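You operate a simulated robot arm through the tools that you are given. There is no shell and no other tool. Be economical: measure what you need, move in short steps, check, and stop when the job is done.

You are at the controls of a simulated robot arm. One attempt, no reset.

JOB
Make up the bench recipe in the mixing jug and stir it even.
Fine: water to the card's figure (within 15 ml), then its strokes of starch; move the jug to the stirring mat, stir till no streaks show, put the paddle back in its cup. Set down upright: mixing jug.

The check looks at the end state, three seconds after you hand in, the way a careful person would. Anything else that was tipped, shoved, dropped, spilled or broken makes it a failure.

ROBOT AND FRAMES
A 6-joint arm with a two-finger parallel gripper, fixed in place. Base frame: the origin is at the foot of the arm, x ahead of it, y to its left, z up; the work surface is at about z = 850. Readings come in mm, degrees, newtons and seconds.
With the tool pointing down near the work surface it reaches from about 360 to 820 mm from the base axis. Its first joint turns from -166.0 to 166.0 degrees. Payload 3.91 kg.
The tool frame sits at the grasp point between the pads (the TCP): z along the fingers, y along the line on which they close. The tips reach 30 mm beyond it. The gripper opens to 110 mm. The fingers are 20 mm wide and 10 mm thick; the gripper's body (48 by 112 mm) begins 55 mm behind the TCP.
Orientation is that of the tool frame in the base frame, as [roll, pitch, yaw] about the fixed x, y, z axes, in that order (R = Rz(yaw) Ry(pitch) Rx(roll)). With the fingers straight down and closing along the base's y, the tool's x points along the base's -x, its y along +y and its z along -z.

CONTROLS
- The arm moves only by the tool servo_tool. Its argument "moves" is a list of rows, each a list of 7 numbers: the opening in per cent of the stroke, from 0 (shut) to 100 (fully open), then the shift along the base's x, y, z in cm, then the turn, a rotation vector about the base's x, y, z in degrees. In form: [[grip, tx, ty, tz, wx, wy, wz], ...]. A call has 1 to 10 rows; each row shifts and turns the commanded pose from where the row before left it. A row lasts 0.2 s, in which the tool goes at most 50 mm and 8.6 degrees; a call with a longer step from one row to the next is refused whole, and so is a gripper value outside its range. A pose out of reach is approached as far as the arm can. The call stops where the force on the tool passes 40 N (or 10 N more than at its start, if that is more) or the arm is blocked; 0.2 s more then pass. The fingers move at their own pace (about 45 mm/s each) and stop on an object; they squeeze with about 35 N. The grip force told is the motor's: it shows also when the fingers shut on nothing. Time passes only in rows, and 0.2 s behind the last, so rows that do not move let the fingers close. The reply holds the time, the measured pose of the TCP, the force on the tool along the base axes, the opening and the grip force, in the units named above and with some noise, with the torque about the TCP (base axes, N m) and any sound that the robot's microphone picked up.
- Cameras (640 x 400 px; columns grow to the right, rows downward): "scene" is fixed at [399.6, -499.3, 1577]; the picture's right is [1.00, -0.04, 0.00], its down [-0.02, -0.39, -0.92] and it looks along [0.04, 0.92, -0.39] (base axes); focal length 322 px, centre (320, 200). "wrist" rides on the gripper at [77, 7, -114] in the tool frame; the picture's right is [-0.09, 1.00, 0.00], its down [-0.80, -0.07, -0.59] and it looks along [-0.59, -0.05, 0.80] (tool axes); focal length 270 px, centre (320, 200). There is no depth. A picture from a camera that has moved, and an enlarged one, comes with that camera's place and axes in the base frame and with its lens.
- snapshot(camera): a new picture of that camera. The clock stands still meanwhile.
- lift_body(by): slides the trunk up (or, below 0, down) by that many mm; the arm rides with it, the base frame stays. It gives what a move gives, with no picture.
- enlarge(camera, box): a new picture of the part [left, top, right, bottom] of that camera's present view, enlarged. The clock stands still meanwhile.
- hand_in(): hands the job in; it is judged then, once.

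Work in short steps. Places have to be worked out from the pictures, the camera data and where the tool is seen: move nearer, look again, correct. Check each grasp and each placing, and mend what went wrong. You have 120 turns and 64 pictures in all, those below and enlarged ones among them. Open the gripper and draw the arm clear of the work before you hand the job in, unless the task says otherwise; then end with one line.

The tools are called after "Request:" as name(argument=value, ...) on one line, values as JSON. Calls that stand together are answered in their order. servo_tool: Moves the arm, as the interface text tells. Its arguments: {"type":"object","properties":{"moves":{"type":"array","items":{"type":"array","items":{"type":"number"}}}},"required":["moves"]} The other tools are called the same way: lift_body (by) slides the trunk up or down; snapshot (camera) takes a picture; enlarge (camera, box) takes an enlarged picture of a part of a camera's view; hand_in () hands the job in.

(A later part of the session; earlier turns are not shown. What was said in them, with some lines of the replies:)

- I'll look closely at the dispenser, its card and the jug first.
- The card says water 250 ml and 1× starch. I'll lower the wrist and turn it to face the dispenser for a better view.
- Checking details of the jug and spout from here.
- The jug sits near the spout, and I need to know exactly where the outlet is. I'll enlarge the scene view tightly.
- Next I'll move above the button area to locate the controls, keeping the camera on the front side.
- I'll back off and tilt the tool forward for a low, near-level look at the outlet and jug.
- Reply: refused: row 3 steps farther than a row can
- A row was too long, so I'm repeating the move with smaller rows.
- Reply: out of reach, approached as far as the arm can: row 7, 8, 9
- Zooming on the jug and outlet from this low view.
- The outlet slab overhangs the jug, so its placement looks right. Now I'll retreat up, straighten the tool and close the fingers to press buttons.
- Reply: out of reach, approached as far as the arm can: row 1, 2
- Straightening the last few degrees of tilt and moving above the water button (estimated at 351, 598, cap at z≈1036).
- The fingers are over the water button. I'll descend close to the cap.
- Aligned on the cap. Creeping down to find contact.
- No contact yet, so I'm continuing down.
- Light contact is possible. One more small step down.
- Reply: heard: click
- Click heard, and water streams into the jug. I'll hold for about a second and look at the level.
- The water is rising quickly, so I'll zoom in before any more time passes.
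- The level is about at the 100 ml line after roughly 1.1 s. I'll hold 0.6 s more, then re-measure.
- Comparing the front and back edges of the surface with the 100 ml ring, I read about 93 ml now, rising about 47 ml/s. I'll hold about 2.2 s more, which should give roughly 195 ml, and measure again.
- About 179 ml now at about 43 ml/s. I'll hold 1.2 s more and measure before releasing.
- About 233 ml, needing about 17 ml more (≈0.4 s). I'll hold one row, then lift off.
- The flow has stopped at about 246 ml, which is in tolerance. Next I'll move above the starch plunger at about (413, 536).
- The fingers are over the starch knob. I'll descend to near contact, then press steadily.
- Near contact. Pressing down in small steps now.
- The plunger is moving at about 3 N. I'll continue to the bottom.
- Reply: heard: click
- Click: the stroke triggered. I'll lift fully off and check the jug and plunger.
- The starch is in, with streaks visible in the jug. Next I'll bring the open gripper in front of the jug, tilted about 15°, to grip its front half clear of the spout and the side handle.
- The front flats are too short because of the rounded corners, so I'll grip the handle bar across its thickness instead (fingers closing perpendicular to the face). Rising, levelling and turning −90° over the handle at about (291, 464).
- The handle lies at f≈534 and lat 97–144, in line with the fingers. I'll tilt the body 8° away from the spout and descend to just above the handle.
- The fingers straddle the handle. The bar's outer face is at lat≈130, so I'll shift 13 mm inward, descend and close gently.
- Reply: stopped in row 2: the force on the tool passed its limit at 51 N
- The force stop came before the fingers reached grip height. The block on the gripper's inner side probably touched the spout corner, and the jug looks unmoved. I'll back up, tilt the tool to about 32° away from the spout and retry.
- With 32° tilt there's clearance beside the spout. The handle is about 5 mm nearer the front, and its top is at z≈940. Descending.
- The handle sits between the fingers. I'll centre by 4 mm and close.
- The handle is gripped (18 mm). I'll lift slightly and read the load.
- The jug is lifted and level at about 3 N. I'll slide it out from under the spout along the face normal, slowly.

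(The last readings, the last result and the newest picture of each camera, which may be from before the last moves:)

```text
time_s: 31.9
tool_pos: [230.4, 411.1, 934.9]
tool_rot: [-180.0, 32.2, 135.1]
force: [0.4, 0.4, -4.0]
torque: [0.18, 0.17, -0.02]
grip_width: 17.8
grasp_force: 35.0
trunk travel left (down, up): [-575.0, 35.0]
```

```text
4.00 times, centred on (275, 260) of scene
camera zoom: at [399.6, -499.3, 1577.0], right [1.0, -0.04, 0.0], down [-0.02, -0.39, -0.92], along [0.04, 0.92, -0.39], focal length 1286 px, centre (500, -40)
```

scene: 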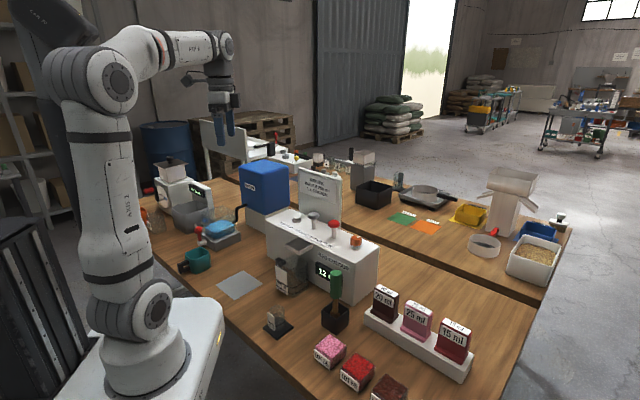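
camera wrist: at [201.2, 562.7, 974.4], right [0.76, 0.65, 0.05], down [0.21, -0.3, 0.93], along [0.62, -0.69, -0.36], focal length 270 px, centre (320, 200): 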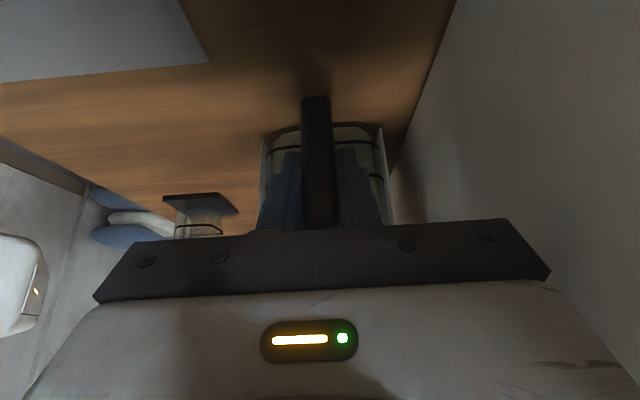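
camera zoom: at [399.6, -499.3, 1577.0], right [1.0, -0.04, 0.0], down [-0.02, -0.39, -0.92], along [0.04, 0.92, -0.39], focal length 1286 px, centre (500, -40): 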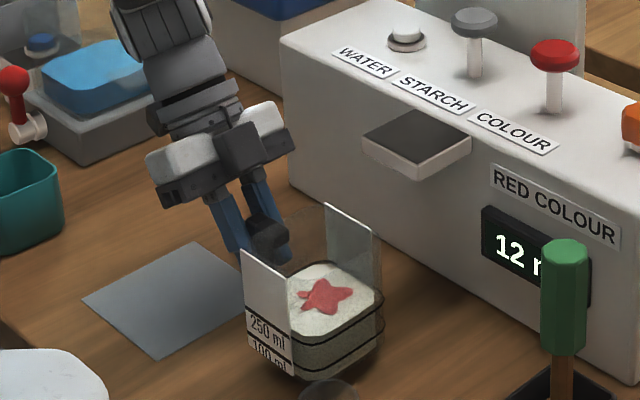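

Clear of the spout and level. Now I'll carry it to the mat while turning 45° so the handle faces −x.

Request:
servo_tool(moves=[[0, -1.0, 0.3, 0, 0, 0, 3], [0, -1.9, 0.45, 0, 0, 0, 5.5], [0, -1.9, 0.45, 0, 0, 0, 5.5], [0, -1.9, 0.45, 0, 0, 0, 5.5], [0, -1.9, 0.45, 0, 0, 0, 5.5], [0, -1.9, 0.45, 0, 0, 0, 5.5], [0, -1.9, 0.45, 0, 0, 0, 5.5], [0, -1.9, 0.45, 0, 0, 0, 5.5], [0, -1.0, 0.2, 0, 0, 0, 3.5]])

Request:
enlarge(camera="scene", box=[180, 210, 310, 310])

Request:
snapshot(camera="wrist")

```text
time_s: 33.9
tool_pos: [78.4, 450.3, 934.4]
tool_rot: [-180.0, 32.3, -179.8]
force: [-0.6, 0.0, -3.1]
torque: [-0.01, 0.26, -0.02]
grip_width: 18.1
grasp_force: 35.1
trunk travel left (down, up): [-575.0, 35.0]
```

```text
4.00 times, centred on (245, 260) of scene
camera zoom: at [399.6, -499.3, 1577.0], right [1.0, -0.04, 0.0], down [-0.02, -0.39, -0.92], along [0.04, 0.92, -0.39], focal length 1286 px, centre (620, -40)
```

zoom: 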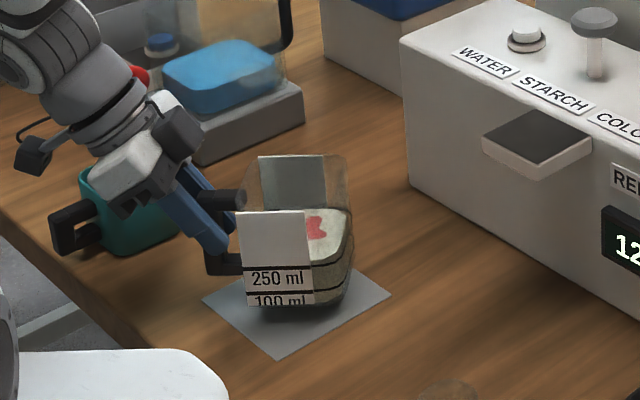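

```text
22 pictures are left
camera wrist: at [-50.5, 457.3, 989.8], right [0.07, 1.0, 0.05], down [0.36, -0.07, 0.93], along [0.93, -0.05, -0.36], focal length 270 px, centre (320, 200)
```

wrist: 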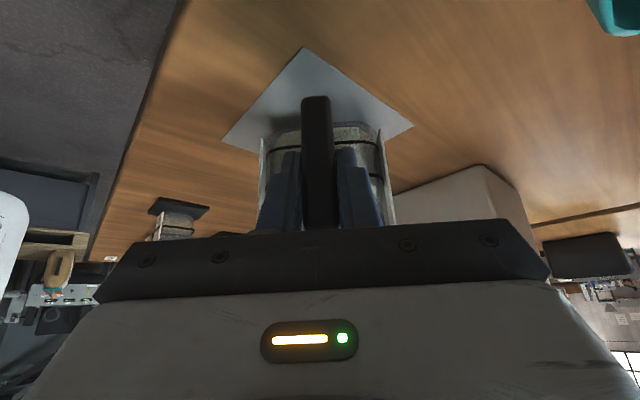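

The jug is over the mat centre and level. I'll nudge it slightly and lower gently.

Request:
servo_tool(moves=[[0, -0.4, 0.4, -0.3, 0, 0, 0], [0, 0, 0, -0.5, 0, 0, 0], [0, 0, 0, -0.3, 0, 0, 0], [0, 0, 0, -0.2, 0, 0, 0]])

Request:
servo_tool(moves=[[0, 0, 0, -0.1, 0, 0, 0], [0, 0, 0, 0, 0, 0, 0]])

```text
time_s: 34.9
tool_pos: [74.6, 453.8, 922.3]
tool_rot: [-179.9, 32.2, -179.8]
force: [-1.0, 0.3, -3.0]
torque: [-0.02, 0.25, -0.03]
grip_width: 17.8
grasp_force: 34.5
trunk travel left (down, up): [-575.0, 35.0]
```

```text
time_s: 35.5
tool_pos: [74.4, 453.8, 920.5]
tool_rot: [-180.0, 32.3, -180.0]
force: [0.8, 1.5, -3.5]
torque: [-0.03, 0.24, 0.0]
grip_width: 18.1
grasp_force: 35.1
trunk travel left (down, up): [-575.0, 35.0]
```

Still carrying the weight, so I'm lowering in 1 mm steps.

Request:
servo_tool(moves=[[0, 0, 0, -0.1, 0, 0, 0], [0, 0, 0, 0, 0, 0, 0]])

Request:
servo_tool(moves=[[0, 0, 0, -0.1, 0, 0, 0], [0, 0, 0, 0, 0, 0, 0]])

```text
time_s: 36.1
tool_pos: [74.4, 453.6, 920.0]
tool_rot: [-180.0, 32.2, -179.9]
force: [0.5, 1.5, -2.8]
torque: [-0.07, -0.08, 0.11]
grip_width: 18.0
grasp_force: 35.3
trunk travel left (down, up): [-575.0, 35.0]
```

```text
time_s: 36.7
tool_pos: [73.2, 455.1, 919.2]
tool_rot: [180.0, 32.2, -179.9]
force: [0.4, -2.0, 14.0]
torque: [-0.54, -0.35, -0.07]
grip_width: 17.8
grasp_force: 35.6
trunk travel left (down, up): [-575.0, 35.0]
```

Seated: the force turned upward. I'll ease up 1 mm, open, then look.

Request:
servo_tool(moves=[[0, 0, 0, 0.1, 0, 0, 0], [25, 0, 0, 0, 0, 0, 0], [40, 0, 0, 0, 0, 0, 0], [50, 0, 0, 0, 0, 0, 0]])

Request:
servo_tool(moves=[[50, -0.3, 0, 2, 0, 0, 0], [50, -0.3, 0, 3, 0, 0, 0], [50, 0, 0, 4, 0, 0, 0], [50, 0, 0, 4, 0, 0, 0]])

Request:
enlarge(camera="scene", box=[180, 210, 310, 310])

```text
time_s: 37.7
tool_pos: [73.1, 454.2, 920.0]
tool_rot: [-180.0, 32.2, -179.9]
force: [-0.2, -0.7, 1.0]
torque: [0.01, -0.02, -0.01]
grip_width: 55.0
grasp_force: 0.0
trunk travel left (down, up): [-575.0, 35.0]
```

```text
time_s: 38.7
tool_pos: [68.2, 456.3, 1052.0]
tool_rot: [-179.9, 32.1, -180.0]
force: [-0.4, 0.2, 0.1]
torque: [-0.01, 0.01, -0.03]
grip_width: 55.0
grasp_force: 0.0
trunk travel left (down, up): [-575.0, 35.0]
```

```text
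4.00 times, centred on (245, 260) of scene
camera zoom: at [399.6, -499.3, 1577.0], right [1.0, -0.04, 0.0], down [-0.02, -0.39, -0.92], along [0.04, 0.92, -0.39], focal length 1286 px, centre (620, -40)
```

zoom: 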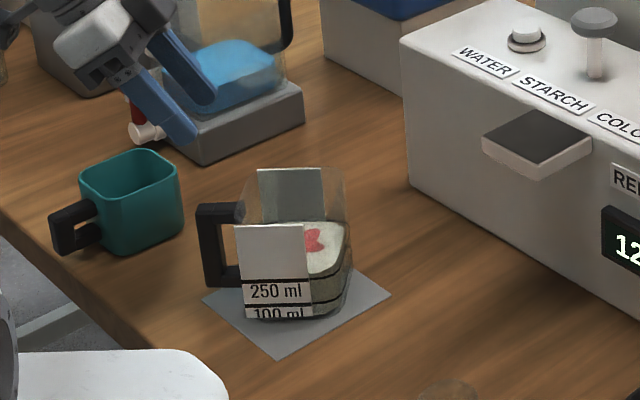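

The jug is upright and centred on the mat. Now for the paddle: its green handle is at about (475, 245), z 953–1035. I'll rise, level the tool and go above it.

Request:
servo_tool(moves=[[50, 0, 0, 3.5, 0, 8.05, 0], [50, 0, 0, 3.5, 0, 8.05, 0], [50, 0, 0, 3.5, 0, 8.05, 0], [50, 0, 0, 3, 0, 8.05, 0]])

Request:
servo_tool(moves=[[50, 4.0, -2.1, 0, 0, 0, 0], [50, 4.0, -2.1, 0, 0, 0, 0], [50, 4.0, -2.1, 0, 0, 0, 0], [50, 4.0, -2.1, 0, 0, 0, 0], [50, 4.0, -2.1, 0, 0, 0, 0], [50, 4.0, -2.1, 0, 0, 0, 0], [50, 4.0, -2.1, 0, 0, 0, 0], [50, 4.0, -2.1, 0, 0, 0, 0], [50, 4.0, -2.1, 0, 0, 0, 0], [50, 2.5, -1.2, 0, 0, 0, 0]])

Request:
snapshot(camera="wrist")

```text
time_s: 39.7
tool_pos: [68.4, 452.7, 1184.7]
tool_rot: [179.9, 0.0, -179.9]
force: [-0.2, -0.4, -1.1]
torque: [0.02, 0.02, 0.01]
grip_width: 55.3
grasp_force: 0.0
trunk travel left (down, up): [-575.0, 35.0]
```

```text
time_s: 41.9
tool_pos: [453.8, 247.2, 1184.2]
tool_rot: [-180.0, -0.1, -179.9]
force: [0.4, 0.5, 0.8]
torque: [0.0, 0.05, 0.0]
grip_width: 54.9
grasp_force: 0.1
trunk travel left (down, up): [-575.0, 35.0]
```

```text
20 pictures are left
camera wrist: at [375.9, 254.9, 1298.6], right [0.09, 1.0, 0.0], down [0.8, -0.07, 0.59], along [0.59, -0.05, -0.8], focal length 270 px, centre (320, 200)
```

wrist: 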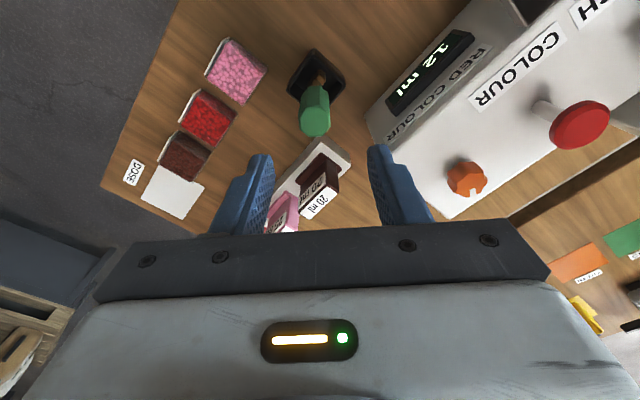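

The handle top is at about (472, 242), with a slight lean. I'll align and descend to just above it.

Request:
servo_tool(moves=[[50, 1.6, -0.5, -3, 0, 0, 0], [50, 0, 0, -4, 0, 0, 0], [50, 0, 0, -2, 0, 0, 0]])

Request:
snapshot(camera="wrist")

Request:
enlarge(camera="scene", box=[290, 230, 390, 350])

```text
time_s: 42.7
tool_pos: [470.0, 247.4, 1094.0]
tool_rot: [179.9, 0.0, -179.9]
force: [-0.4, 0.0, -0.1]
torque: [0.01, -0.01, 0.0]
grip_width: 55.1
grasp_force: 0.0
trunk travel left (down, up): [-575.0, 35.0]
```

```text
19 pictures are left
camera wrist: at [390.7, 255.4, 1207.2], right [0.09, 1.0, 0.0], down [0.8, -0.07, 0.59], along [0.59, -0.05, -0.8], focal length 270 px, centre (320, 200)
```

wrist: 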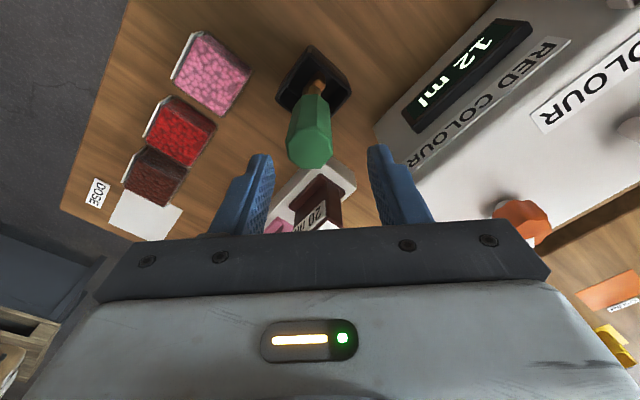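

```text
3.33 times, centred on (340, 290) of scene
camera zoom: at [399.6, -499.3, 1577.0], right [1.0, -0.04, 0.0], down [-0.02, -0.39, -0.92], along [0.04, 0.92, -0.39], focal length 1072 px, centre (253, -100)
```

zoom: 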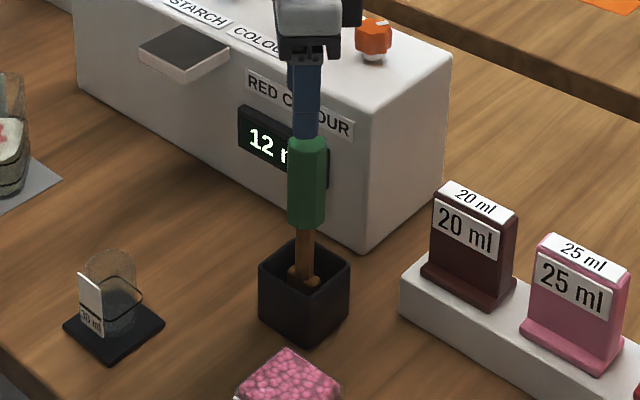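

The handle is nearly vertical with its top at z≈1045 and about 5 mm off in y. I'll correct that, descend around it and close.

Request:
servo_tool(moves=[[50, 0.1, -0.5, -1.5, 0, 0, 0], [50, 0, 0, -2.5, 0, 0, 0], [50, 0, 0, -2.5, 0, 0, 0], [50, 0, 0, -2.3, 0, 0, 0]])

Request:
servo_tool(moves=[[40, 0, 0, 0, 0, 0, 0], [30, 0, 0, 0, 0, 0, 0], [20, 0, 0, 0, 0, 0, 0], [0, 0, 0, 0, 0, 0, 0], [0, 0, 0, 0, 0, 0, 0]])

Request:
snapshot(camera="wrist")

```text
time_s: 43.7
tool_pos: [471.0, 241.6, 1008.4]
tool_rot: [179.8, 0.1, -180.0]
force: [0.2, -0.4, 0.0]
torque: [-0.02, -0.01, -0.02]
grip_width: 55.0
grasp_force: 0.0
trunk travel left (down, up): [-575.0, 35.0]
```

```text
time_s: 44.9
tool_pos: [471.1, 241.7, 1007.7]
tool_rot: [179.9, 0.1, -179.9]
force: [0.1, 0.5, -1.2]
torque: [0.02, 0.01, 0.03]
grip_width: 31.4
grasp_force: 35.0
trunk travel left (down, up): [-575.0, 35.0]
```

```text
17 pictures are left
camera wrist: at [393.0, 248.8, 1120.7], right [0.09, 1.0, 0.0], down [0.8, -0.07, 0.59], along [0.59, -0.05, -0.8], focal length 270 px, centre (320, 200)
```

wrist: 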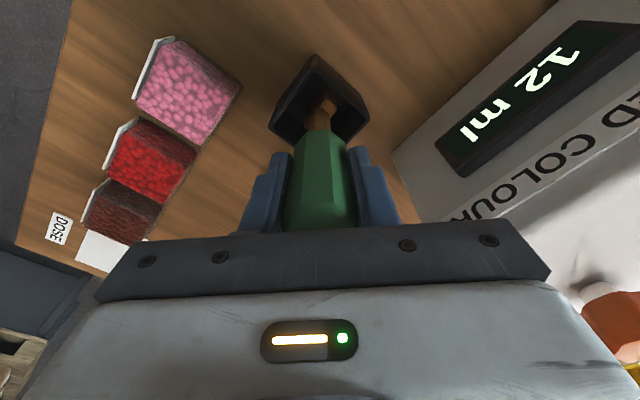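

The paddle is held (31 mm). Lifting straight up out of the cup.

Request:
servo_tool(moves=[[0, 0, 0, 1, 0, 0, 0], [0, 0, 0, 2, 0, 0, 0], [0, 0, 0, 3, 0, 0, 0], [0, 0, 0, 4, 0, 0, 0], [0, 0, 0, 4, 0, 0, 0], [0, 0, 0, 4, 0, 0, 0]])

Request:
enlarge(camera="scene", box=[290, 180, 390, 350])

```text
time_s: 46.3
tool_pos: [467.9, 243.2, 1186.2]
tool_rot: [180.0, 0.1, -179.9]
force: [-0.2, 0.0, -0.6]
torque: [0.02, 0.0, -0.02]
grip_width: 31.4
grasp_force: 35.6
trunk travel left (down, up): [-575.0, 35.0]
```

```text
2.35 times, centred on (340, 265) of scene
camera zoom: at [399.6, -499.3, 1577.0], right [1.0, -0.04, 0.0], down [-0.02, -0.39, -0.92], along [0.04, 0.92, -0.39], focal length 757 px, centre (273, 47)
```

zoom: 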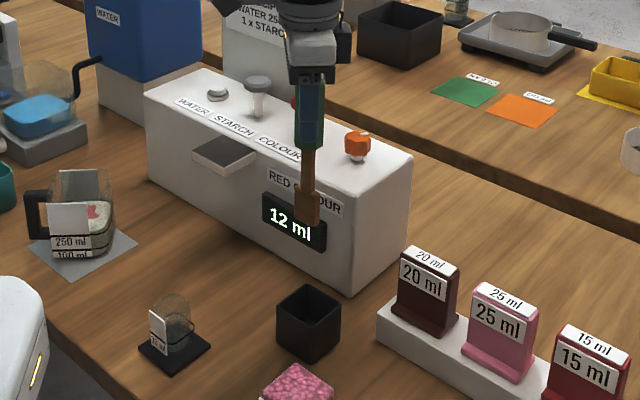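

The paddle is out cleanly; its bottom is about 153 mm below the TCP. Carrying it above the jug at about (148, 458).

Request:
servo_tool(moves=[[0, -3.2, 2.15, 0, 0, 0, 0], [0, -3.2, 2.15, 0, 0, 0, 0], [0, -3.2, 2.15, 0, 0, 0, 0], [0, -3.2, 2.15, 0, 0, 0, 0], [0, -3.2, 2.15, 0, 0, 0, 0], [0, -3.2, 2.15, 0, 0, 0, 0], [0, -3.2, 2.15, 0, 0, 0, 0], [0, -3.2, 2.15, 0, 0, 0, 0], [0, -3.2, 2.15, 0, 0, 0, 0], [0, -3.2, 2.15, 0, 0, 0, 0]])

Request:
snapshot(camera="wrist")

Request:
enlarge(camera="scene", box=[180, 190, 310, 300])

```text
time_s: 48.5
tool_pos: [149.2, 459.6, 1185.9]
tool_rot: [-180.0, -0.1, -179.9]
force: [0.1, 0.0, -1.6]
torque: [-0.03, 0.01, 0.02]
grip_width: 31.4
grasp_force: 35.4
trunk travel left (down, up): [-575.0, 35.0]
```

```text
15 pictures are left
camera wrist: at [71.1, 467.2, 1299.0], right [0.09, 1.0, 0.0], down [0.8, -0.07, 0.59], along [0.59, -0.05, -0.8], focal length 270 px, centre (320, 200)
```

wrist: 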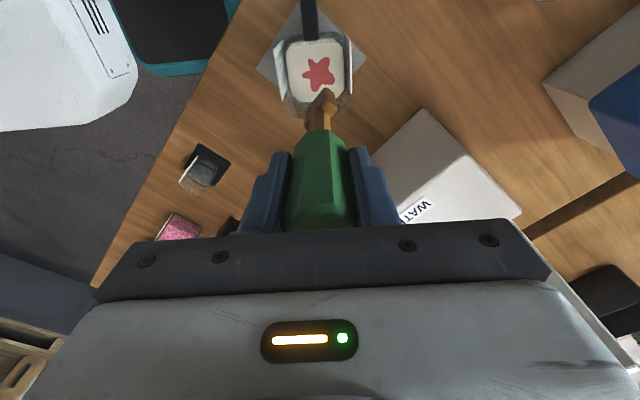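

```text
3.64 times, centred on (245, 245) of scene
camera zoom: at [399.6, -499.3, 1577.0], right [1.0, -0.04, 0.0], down [-0.02, -0.39, -0.92], along [0.04, 0.92, -0.39], focal length 1169 px, centre (593, 36)
```

zoom: 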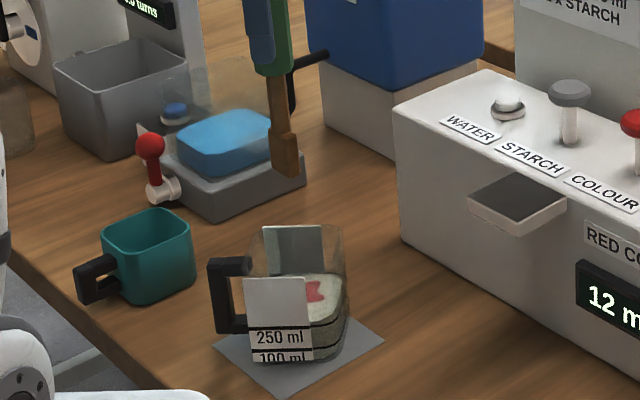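

Jug centre is confirmed at about (148, 458) and the paddle is directly above it. Lowering into the jug.

Request:
servo_tool(moves=[[0, -0.1, -0.1, -3, 0, 0, 0], [0, 0, 0, -3, 0, 0, 0], [0, 0, 0, -3, 0, 0, 0], [0, 0, 0, -2.5, 0, 0, 0], [0, 0, 0, -2, 0, 0, 0], [0, 0, 0, -1.5, 0, 0, 0], [0, 0, 0, -1, 0, 0, 0]])

Request:
enlarge(camera="scene", box=[200, 210, 290, 300])

```text
time_s: 50.1
tool_pos: [149.2, 456.4, 1026.6]
tool_rot: [180.0, 0.1, -179.9]
force: [0.1, -0.8, -0.3]
torque: [0.05, -0.02, 0.02]
grip_width: 31.4
grasp_force: 35.2
trunk travel left (down, up): [-575.0, 35.0]
```

```text
4.44 times, centred on (245, 255) of scene
camera zoom: at [399.6, -499.3, 1577.0], right [1.0, -0.04, 0.0], down [-0.02, -0.39, -0.92], along [0.04, 0.92, -0.39], focal length 1429 px, centre (653, -44)
```

zoom: 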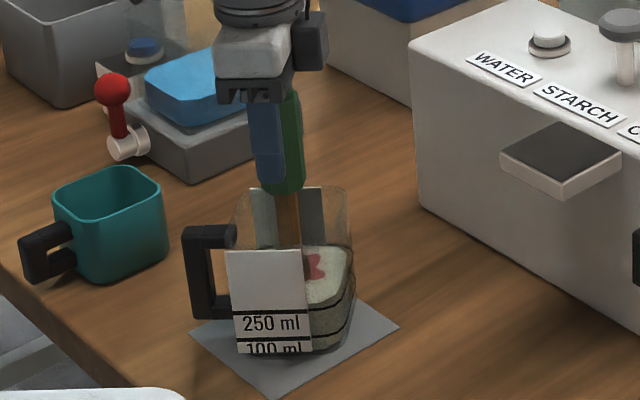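

The paddle is immersed, about 15 mm above the floor. Starting with one gentle circle of 14 mm radius.

Request:
servo_tool(moves=[[0, 1.4, 0, 0, 0, 0, 0], [0, -0.41, 0.99, 0, 0, 0, 0], [0, -0.99, 0.41, 0, 0, 0, 0], [0, -0.99, -0.41, 0, 0, 0, 0], [0, -0.41, -0.99, 0, 0, 0, 0], [0, 0.41, -0.99, 0, 0, 0, 0], [0, 0.99, -0.41, 0, 0, 0, 0], [0, 0.99, 0.41, 0, 0, 0, 0], [0, 0.41, 0.99, 0, 0, 0, 0]])

Request:
servo_tool(moves=[[0, -0.41, 0.99, 0, 0, 0, 0], [0, -0.99, 0.41, 0, 0, 0, 0], [0, -0.99, -0.41, 0, 0, 0, 0], [0, -0.41, -0.99, 0, 0, 0, 0], [0, 0.41, -0.99, 0, 0, 0, 0], [0, 0.99, -0.41, 0, 0, 0, 0], [0, 0.99, 0.41, 0, 0, 0, 0], [0, 0.41, 0.99, 0, 0, 0, 0]])

Request:
enlarge(camera="scene", box=[200, 230, 290, 300])

```text
time_s: 52.1
tool_pos: [162.4, 456.2, 1028.2]
tool_rot: [179.9, 0.0, -179.8]
force: [0.8, 0.3, -0.4]
torque: [-0.01, 0.01, -0.03]
grip_width: 31.6
grasp_force: 34.5
trunk travel left (down, up): [-575.0, 35.0]
```

```text
time_s: 53.9
tool_pos: [163.3, 457.3, 1027.1]
tool_rot: [179.8, 0.0, -179.9]
force: [0.4, 0.1, -1.7]
torque: [0.03, 0.02, 0.01]
grip_width: 31.4
grasp_force: 34.8
trunk travel left (down, up): [-575.0, 35.0]
```

```text
5.71 times, centred on (245, 265) of scene
camera zoom: at [399.6, -499.3, 1577.0], right [1.0, -0.04, 0.0], down [-0.02, -0.39, -0.92], along [0.04, 0.92, -0.39], focal length 1837 px, centre (749, -171)
```

zoom: 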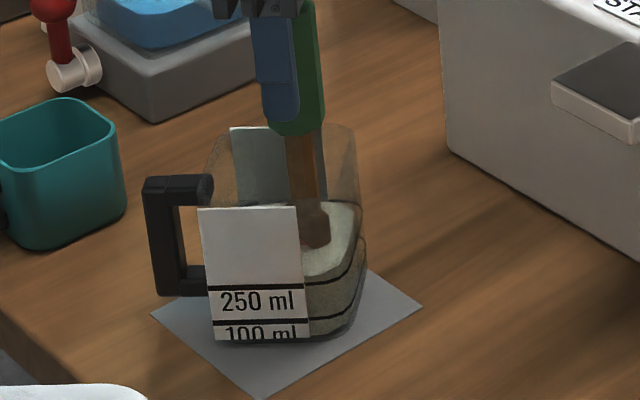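

No contact and the jug is steady. Several more circles.

Request:
servo_tool(moves=[[0, -0.41, 0.99, 0, 0, 0, 0], [0, -0.99, 0.41, 0, 0, 0, 0], [0, -0.99, -0.41, 0, 0, 0, 0], [0, -0.41, -0.99, 0, 0, 0, 0], [0, 0.41, -0.99, 0, 0, 0, 0], [0, 0.99, -0.41, 0, 0, 0, 0], [0, 0.99, 0.41, 0, 0, 0, 0], [0, 0.41, 0.99, 0, 0, 0, 0]])

Request:
servo_tool(moves=[[0, -0.41, 0.99, 0, 0, 0, 0], [0, -0.99, 0.41, 0, 0, 0, 0], [0, -0.99, -0.41, 0, 0, 0, 0], [0, -0.41, -0.99, 0, 0, 0, 0], [0, 0.41, -0.99, 0, 0, 0, 0], [0, 0.99, -0.41, 0, 0, 0, 0], [0, 0.99, 0.41, 0, 0, 0, 0], [0, 0.41, 0.99, 0, 0, 0, 0]])

Request:
servo_tool(moves=[[0, -0.41, 0.99, 0, 0, 0, 0], [0, -0.99, 0.41, 0, 0, 0, 0], [0, -0.99, -0.41, 0, 0, 0, 0], [0, -0.41, -0.99, 0, 0, 0, 0], [0, 0.41, -0.99, 0, 0, 0, 0], [0, 0.99, -0.41, 0, 0, 0, 0], [0, 0.99, 0.41, 0, 0, 0, 0], [0, 0.41, 0.99, 0, 0, 0, 0]])

Request:
servo_tool(moves=[[0, -0.41, 0.99, 0, 0, 0, 0], [0, -0.99, 0.41, 0, 0, 0, 0], [0, -0.99, -0.41, 0, 0, 0, 0], [0, -0.41, -0.99, 0, 0, 0, 0], [0, 0.41, -0.99, 0, 0, 0, 0], [0, 0.99, -0.41, 0, 0, 0, 0], [0, 0.99, 0.41, 0, 0, 0, 0], [0, 0.41, 0.99, 0, 0, 0, 0]])

Request:
snapshot(camera="wrist")

```text
time_s: 55.7
tool_pos: [162.8, 454.8, 1028.0]
tool_rot: [-179.9, 0.0, -179.8]
force: [-0.6, 0.9, -0.7]
torque: [0.01, 0.03, -0.02]
grip_width: 31.6
grasp_force: 34.8
trunk travel left (down, up): [-575.0, 35.0]
```

```text
time_s: 57.5
tool_pos: [164.1, 456.1, 1026.0]
tool_rot: [-180.0, 0.1, -179.9]
force: [-0.1, 0.8, -0.8]
torque: [-0.01, -0.02, 0.0]
grip_width: 31.3
grasp_force: 35.0
trunk travel left (down, up): [-575.0, 35.0]
```

```text
time_s: 59.3
tool_pos: [163.0, 455.2, 1027.0]
tool_rot: [180.0, -0.1, -179.9]
force: [-0.8, 0.1, -0.3]
torque: [-0.01, -0.05, 0.01]
grip_width: 31.5
grasp_force: 34.8
trunk travel left (down, up): [-575.0, 35.0]
```

```text
time_s: 61.1
tool_pos: [164.1, 457.4, 1026.4]
tool_rot: [179.9, 0.0, -179.8]
force: [-0.1, 0.1, -0.8]
torque: [0.03, -0.01, -0.01]
grip_width: 31.1
grasp_force: 34.6
trunk travel left (down, up): [-575.0, 35.0]
```

```text
11 pictures are left
camera wrist: at [85.2, 464.3, 1140.1], right [0.09, 1.0, 0.0], down [0.8, -0.07, 0.59], along [0.59, -0.05, -0.8], focal length 270 px, centre (320, 200)
```

wrist: 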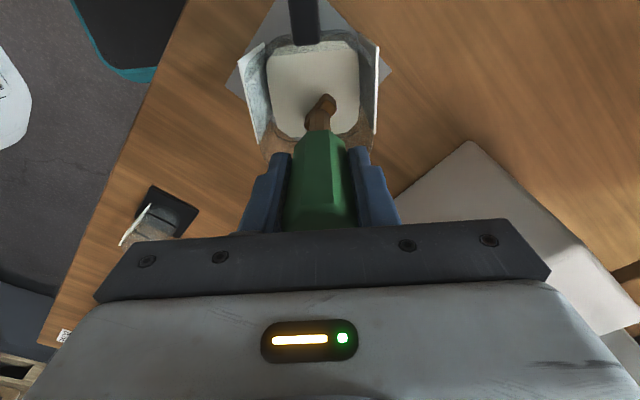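

The mix is an even cream with no streaks. One extra turn for safety, then I'll centre and lift slowly so it drips into the jug.

Request:
servo_tool(moves=[[0, -0.41, 0.99, 0, 0, 0, 0], [0, -0.99, 0.41, 0, 0, 0, 0], [0, -0.99, -0.41, 0, 0, 0, 0], [0, -0.41, -0.99, 0, 0, 0, 0], [0, 0.41, -0.99, 0, 0, 0, 0], [0, 0.99, -0.41, 0, 0, 0, 0], [0, 0.99, 0.41, 0, 0, 0, 0], [0, 0.41, 0.99, 0, 0, 0, 0], [0, -1.4, 0, 0, 0, 0, 0]])

Request:
servo_tool(moves=[[0, 0, 0, 1, 0, 0, 0], [0, 0, 0, 2, 0, 0, 0], [0, 0, 0, 2, 0, 0, 0], [0, 0, 0, 0, 0, 0, 0], [0, 0, 0, 0, 0, 0, 0], [0, 0, 0, 0, 0, 0, 0], [0, 0, 0, 3, 0, 0, 0], [0, 0, 0, 4, 0, 0, 0], [0, 0, 0, 4, 0, 0, 0]])

Request:
snapshot(camera="wrist")

```text
time_s: 63.1
tool_pos: [148.9, 454.9, 1027.7]
tool_rot: [179.9, 0.0, -179.9]
force: [0.5, 0.5, 0.6]
torque: [0.01, -0.03, -0.02]
grip_width: 31.7
grasp_force: 34.6
trunk travel left (down, up): [-575.0, 35.0]
```

```text
time_s: 65.1
tool_pos: [150.6, 454.2, 1184.0]
tool_rot: [179.8, 0.1, -179.9]
force: [0.2, 0.1, -0.9]
torque: [-0.02, -0.04, 0.01]
grip_width: 31.5
grasp_force: 35.0
trunk travel left (down, up): [-575.0, 35.0]
```

```text
10 pictures are left
camera wrist: at [71.8, 461.4, 1297.6], right [0.09, 1.0, 0.0], down [0.8, -0.07, 0.59], along [0.59, -0.05, -0.8], focal length 270 px, centre (320, 200)
```

wrist: 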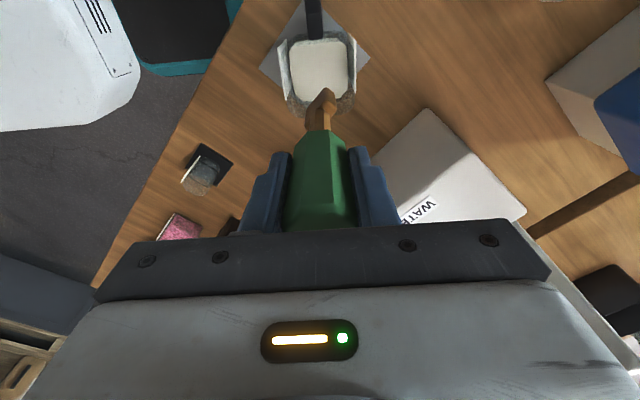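

The mix is even. Returning the paddle above its cup by the reverse path.

Request:
servo_tool(moves=[[0, 3.21, -2.14, 0, 0, 0, 0], [0, 3.21, -2.14, 0, 0, 0, 0], [0, 3.21, -2.14, 0, 0, 0, 0], [0, 3.21, -2.14, 0, 0, 0, 0], [0, 3.21, -2.14, 0, 0, 0, 0], [0, 3.21, -2.14, 0, 0, 0, 0], [0, 3.21, -2.14, 0, 0, 0, 0], [0, 3.21, -2.14, 0, 0, 0, 0], [0, 3.21, -2.14, 0, 0, 0, 0], [0, 3.21, -2.14, 0, 0, 0, 0]])

Request:
servo_tool(moves=[[0, 0, 0, -4, 0, 0, 0], [0, 0, 0, -3, 0, 0, 0], [0, 0, 0, -2, 0, 0, 0]])

Request:
snapshot(camera="wrist")

Request:
enlarge(camera="scene", box=[300, 250, 370, 350])

```text
time_s: 67.3
tool_pos: [473.5, 244.6, 1186.3]
tool_rot: [179.9, -0.1, 180.0]
force: [0.4, 0.4, -0.2]
torque: [0.01, 0.03, -0.05]
grip_width: 31.4
grasp_force: 34.9
trunk travel left (down, up): [-575.0, 35.0]
```

```text
time_s: 68.1
tool_pos: [471.4, 243.0, 1093.4]
tool_rot: [-180.0, -0.1, -179.9]
force: [0.2, -0.5, -1.0]
torque: [0.0, -0.01, 0.0]
grip_width: 31.5
grasp_force: 35.0
trunk travel left (down, up): [-575.0, 35.0]
```

```text
9 pictures are left
camera wrist: at [393.0, 250.3, 1208.0], right [0.09, 1.0, 0.0], down [0.8, -0.07, 0.59], along [0.59, -0.05, -0.8], focal length 270 px, centre (320, 200)
```

wrist: 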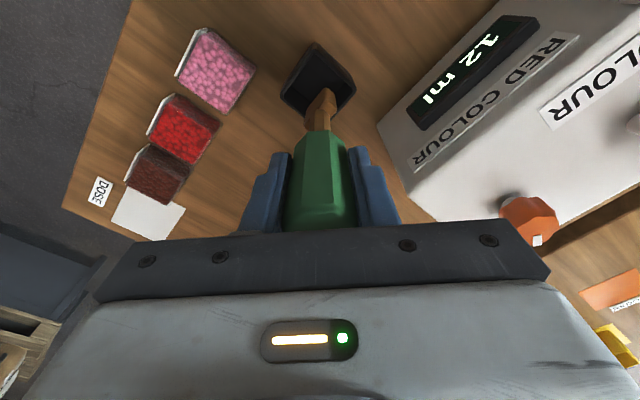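

```text
4.00 times, centred on (335, 300) of scene
camera zoom: at [399.6, -499.3, 1577.0], right [1.0, -0.04, 0.0], down [-0.02, -0.39, -0.92], along [0.04, 0.92, -0.39], focal length 1286 px, centre (260, -200)
```

zoom: 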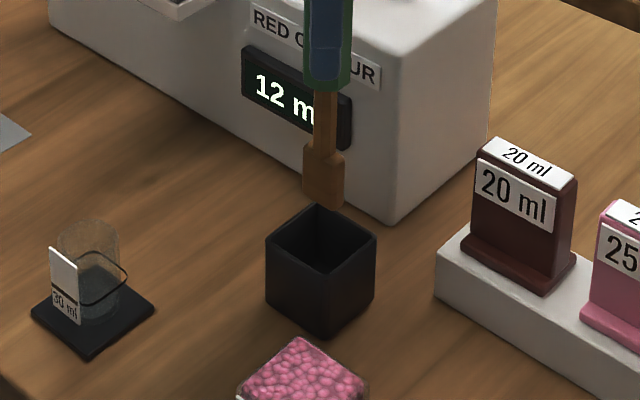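

The paddle is over the cup in the original line. Lowering to the original height with force watch.

Request:
servo_tool(moves=[[0, 0, 0, -2, 0, 0, 0], [0, 0, 0, -2, 0, 0, 0], [0, 0, 0, -2, 0, 0, 0], [0, 0, 0, -1.5, 0, 0, 0], [0, 0, 0, -0.7, 0, 0, 0]])

Request:
enlarge(camera="scene", box=[300, 250, 370, 350])

```text
time_s: 69.3
tool_pos: [469.6, 242.5, 1014.8]
tool_rot: [179.9, -0.1, -179.9]
force: [0.7, 0.1, -0.9]
torque: [0.05, -0.02, 0.02]
grip_width: 31.8
grasp_force: 34.7
trunk travel left (down, up): [-575.0, 35.0]
```

```text
4.00 times, centred on (335, 300) of scene
camera zoom: at [399.6, -499.3, 1577.0], right [1.0, -0.04, 0.0], down [-0.02, -0.39, -0.92], along [0.04, 0.92, -0.39], focal length 1286 px, centre (260, -200)
```

zoom: 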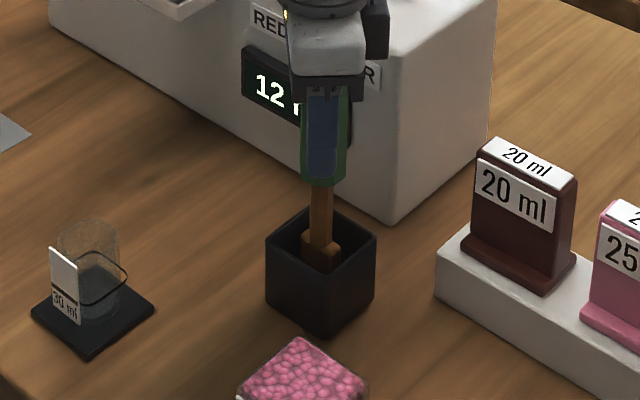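

In the cup. The last few millimetres in small steps.

Request:
servo_tool(moves=[[0, 0, 0, -0.3, 0, 0, 0], [0, 0, 0, -0.2, 0, 0, 0], [0, 0, 0, 0, 0, 0, 0]])

Request:
servo_tool(moves=[[0, 0, 0, -0.1, 0, 0, 0], [0, 0, 0, 0, 0, 0, 0]])

```text
time_s: 70.1
tool_pos: [470.0, 241.1, 1008.7]
tool_rot: [179.9, 0.0, -179.9]
force: [-0.1, 0.0, -0.6]
torque: [-0.04, -0.01, -0.01]
grip_width: 31.6
grasp_force: 35.2
trunk travel left (down, up): [-575.0, 35.0]
```

```text
time_s: 70.7
tool_pos: [470.3, 243.1, 1008.6]
tool_rot: [180.0, 0.0, -180.0]
force: [0.8, -0.7, -0.9]
torque: [-0.02, 0.02, 0.03]
grip_width: 31.4
grasp_force: 35.3
trunk travel left (down, up): [-575.0, 35.0]
```

Back at the grip height. I'll release slowly, then rise straight up.

Request:
servo_tool(moves=[[0, 0, 0, -0.1, 0, 0, 0], [32, 0, 0, 0, 0, 0, 0], [40, 0, 0, 0, 0, 0, 0], [55, 0, 0, 0, 0, 0, 0], [55, 0, 0, 0, 0, 0, 0]])

Request:
servo_tool(moves=[[55, 0, 0, 2, 0, 0, 0], [55, 0, 0, 3, 0, 0, 0], [55, 0, 0, 4, 0, 0, 0], [55, 0, 0, 4, 0, 0, 0], [55, 0, 0, 4, 0, 0, 0], [55, -3, 0, 2, 0, 0, 0], [55, -3, 0, 2, 0, 0, 0]])

Request:
snapshot(camera="scene")

Request:
enlarge(camera="scene", box=[200, 220, 380, 340])

```text
time_s: 71.9
tool_pos: [470.3, 242.0, 1007.1]
tool_rot: [179.9, -0.1, -179.9]
force: [-0.5, 0.8, -0.3]
torque: [-0.02, 0.03, -0.02]
grip_width: 60.4
grasp_force: 0.0
trunk travel left (down, up): [-575.0, 35.0]
```

```text
time_s: 73.5
tool_pos: [411.7, 239.3, 1216.3]
tool_rot: [179.9, 0.0, -180.0]
force: [-0.7, -0.4, 0.3]
torque: [-0.01, -0.03, 0.0]
grip_width: 60.6
grasp_force: 0.1
trunk travel left (down, up): [-575.0, 35.0]
```

```text
6 pictures are left
```

scene: 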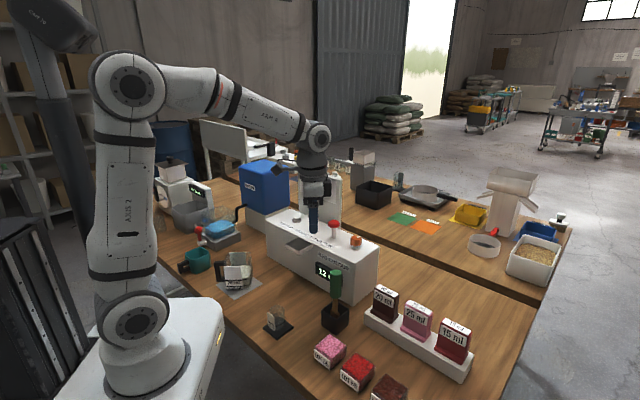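

```text
3.33 times, centred on (290, 280) of scene
camera zoom: at [399.6, -499.3, 1577.0], right [1.0, -0.04, 0.0], down [-0.02, -0.39, -0.92], along [0.04, 0.92, -0.39], focal length 1072 px, centre (420, -67)
```

zoom: 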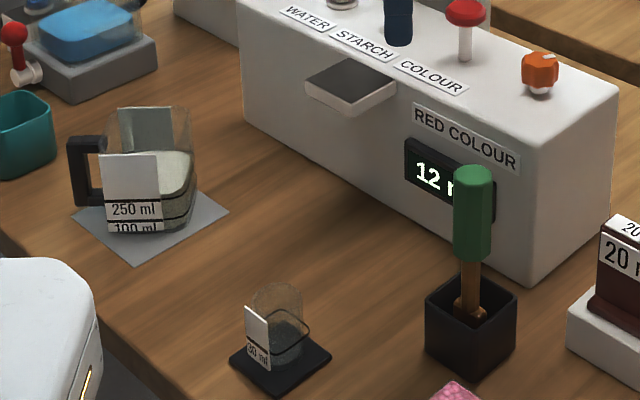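

Everything stands as it should: jug upright on the mat, mix even, paddle in its cup. I'll draw the arm clear and open the gripper.

Request:
servo_tool(moves=[[100, -3, 1, 3, 0, 0, 0], [100, -3, 1, 3, 0, 0, 0], [100, -2, 1, 3, 0, 0, 0]])

Request:
hand_in()

```text
time_s: 74.3
tool_pos: [329.3, 270.8, 1306.9]
tool_rot: [-179.9, 0.0, -179.9]
force: [0.0, 0.7, -0.2]
torque: [0.02, -0.05, -0.01]
grip_width: 110.1
grasp_force: 0.1
trunk travel left (down, up): [-575.0, 35.0]
```

```text
The job is handed in.
```

I made the recipe with about 246 ml of water (read by eye against the jug's lines) and one stroke of starch, and stirred it until no streaks showed; the jug is upright on the mat, the paddle is back in its cup, and the gripper briefly pressed something at 51 N, probably the spout, but nothing looked moved or spilled.
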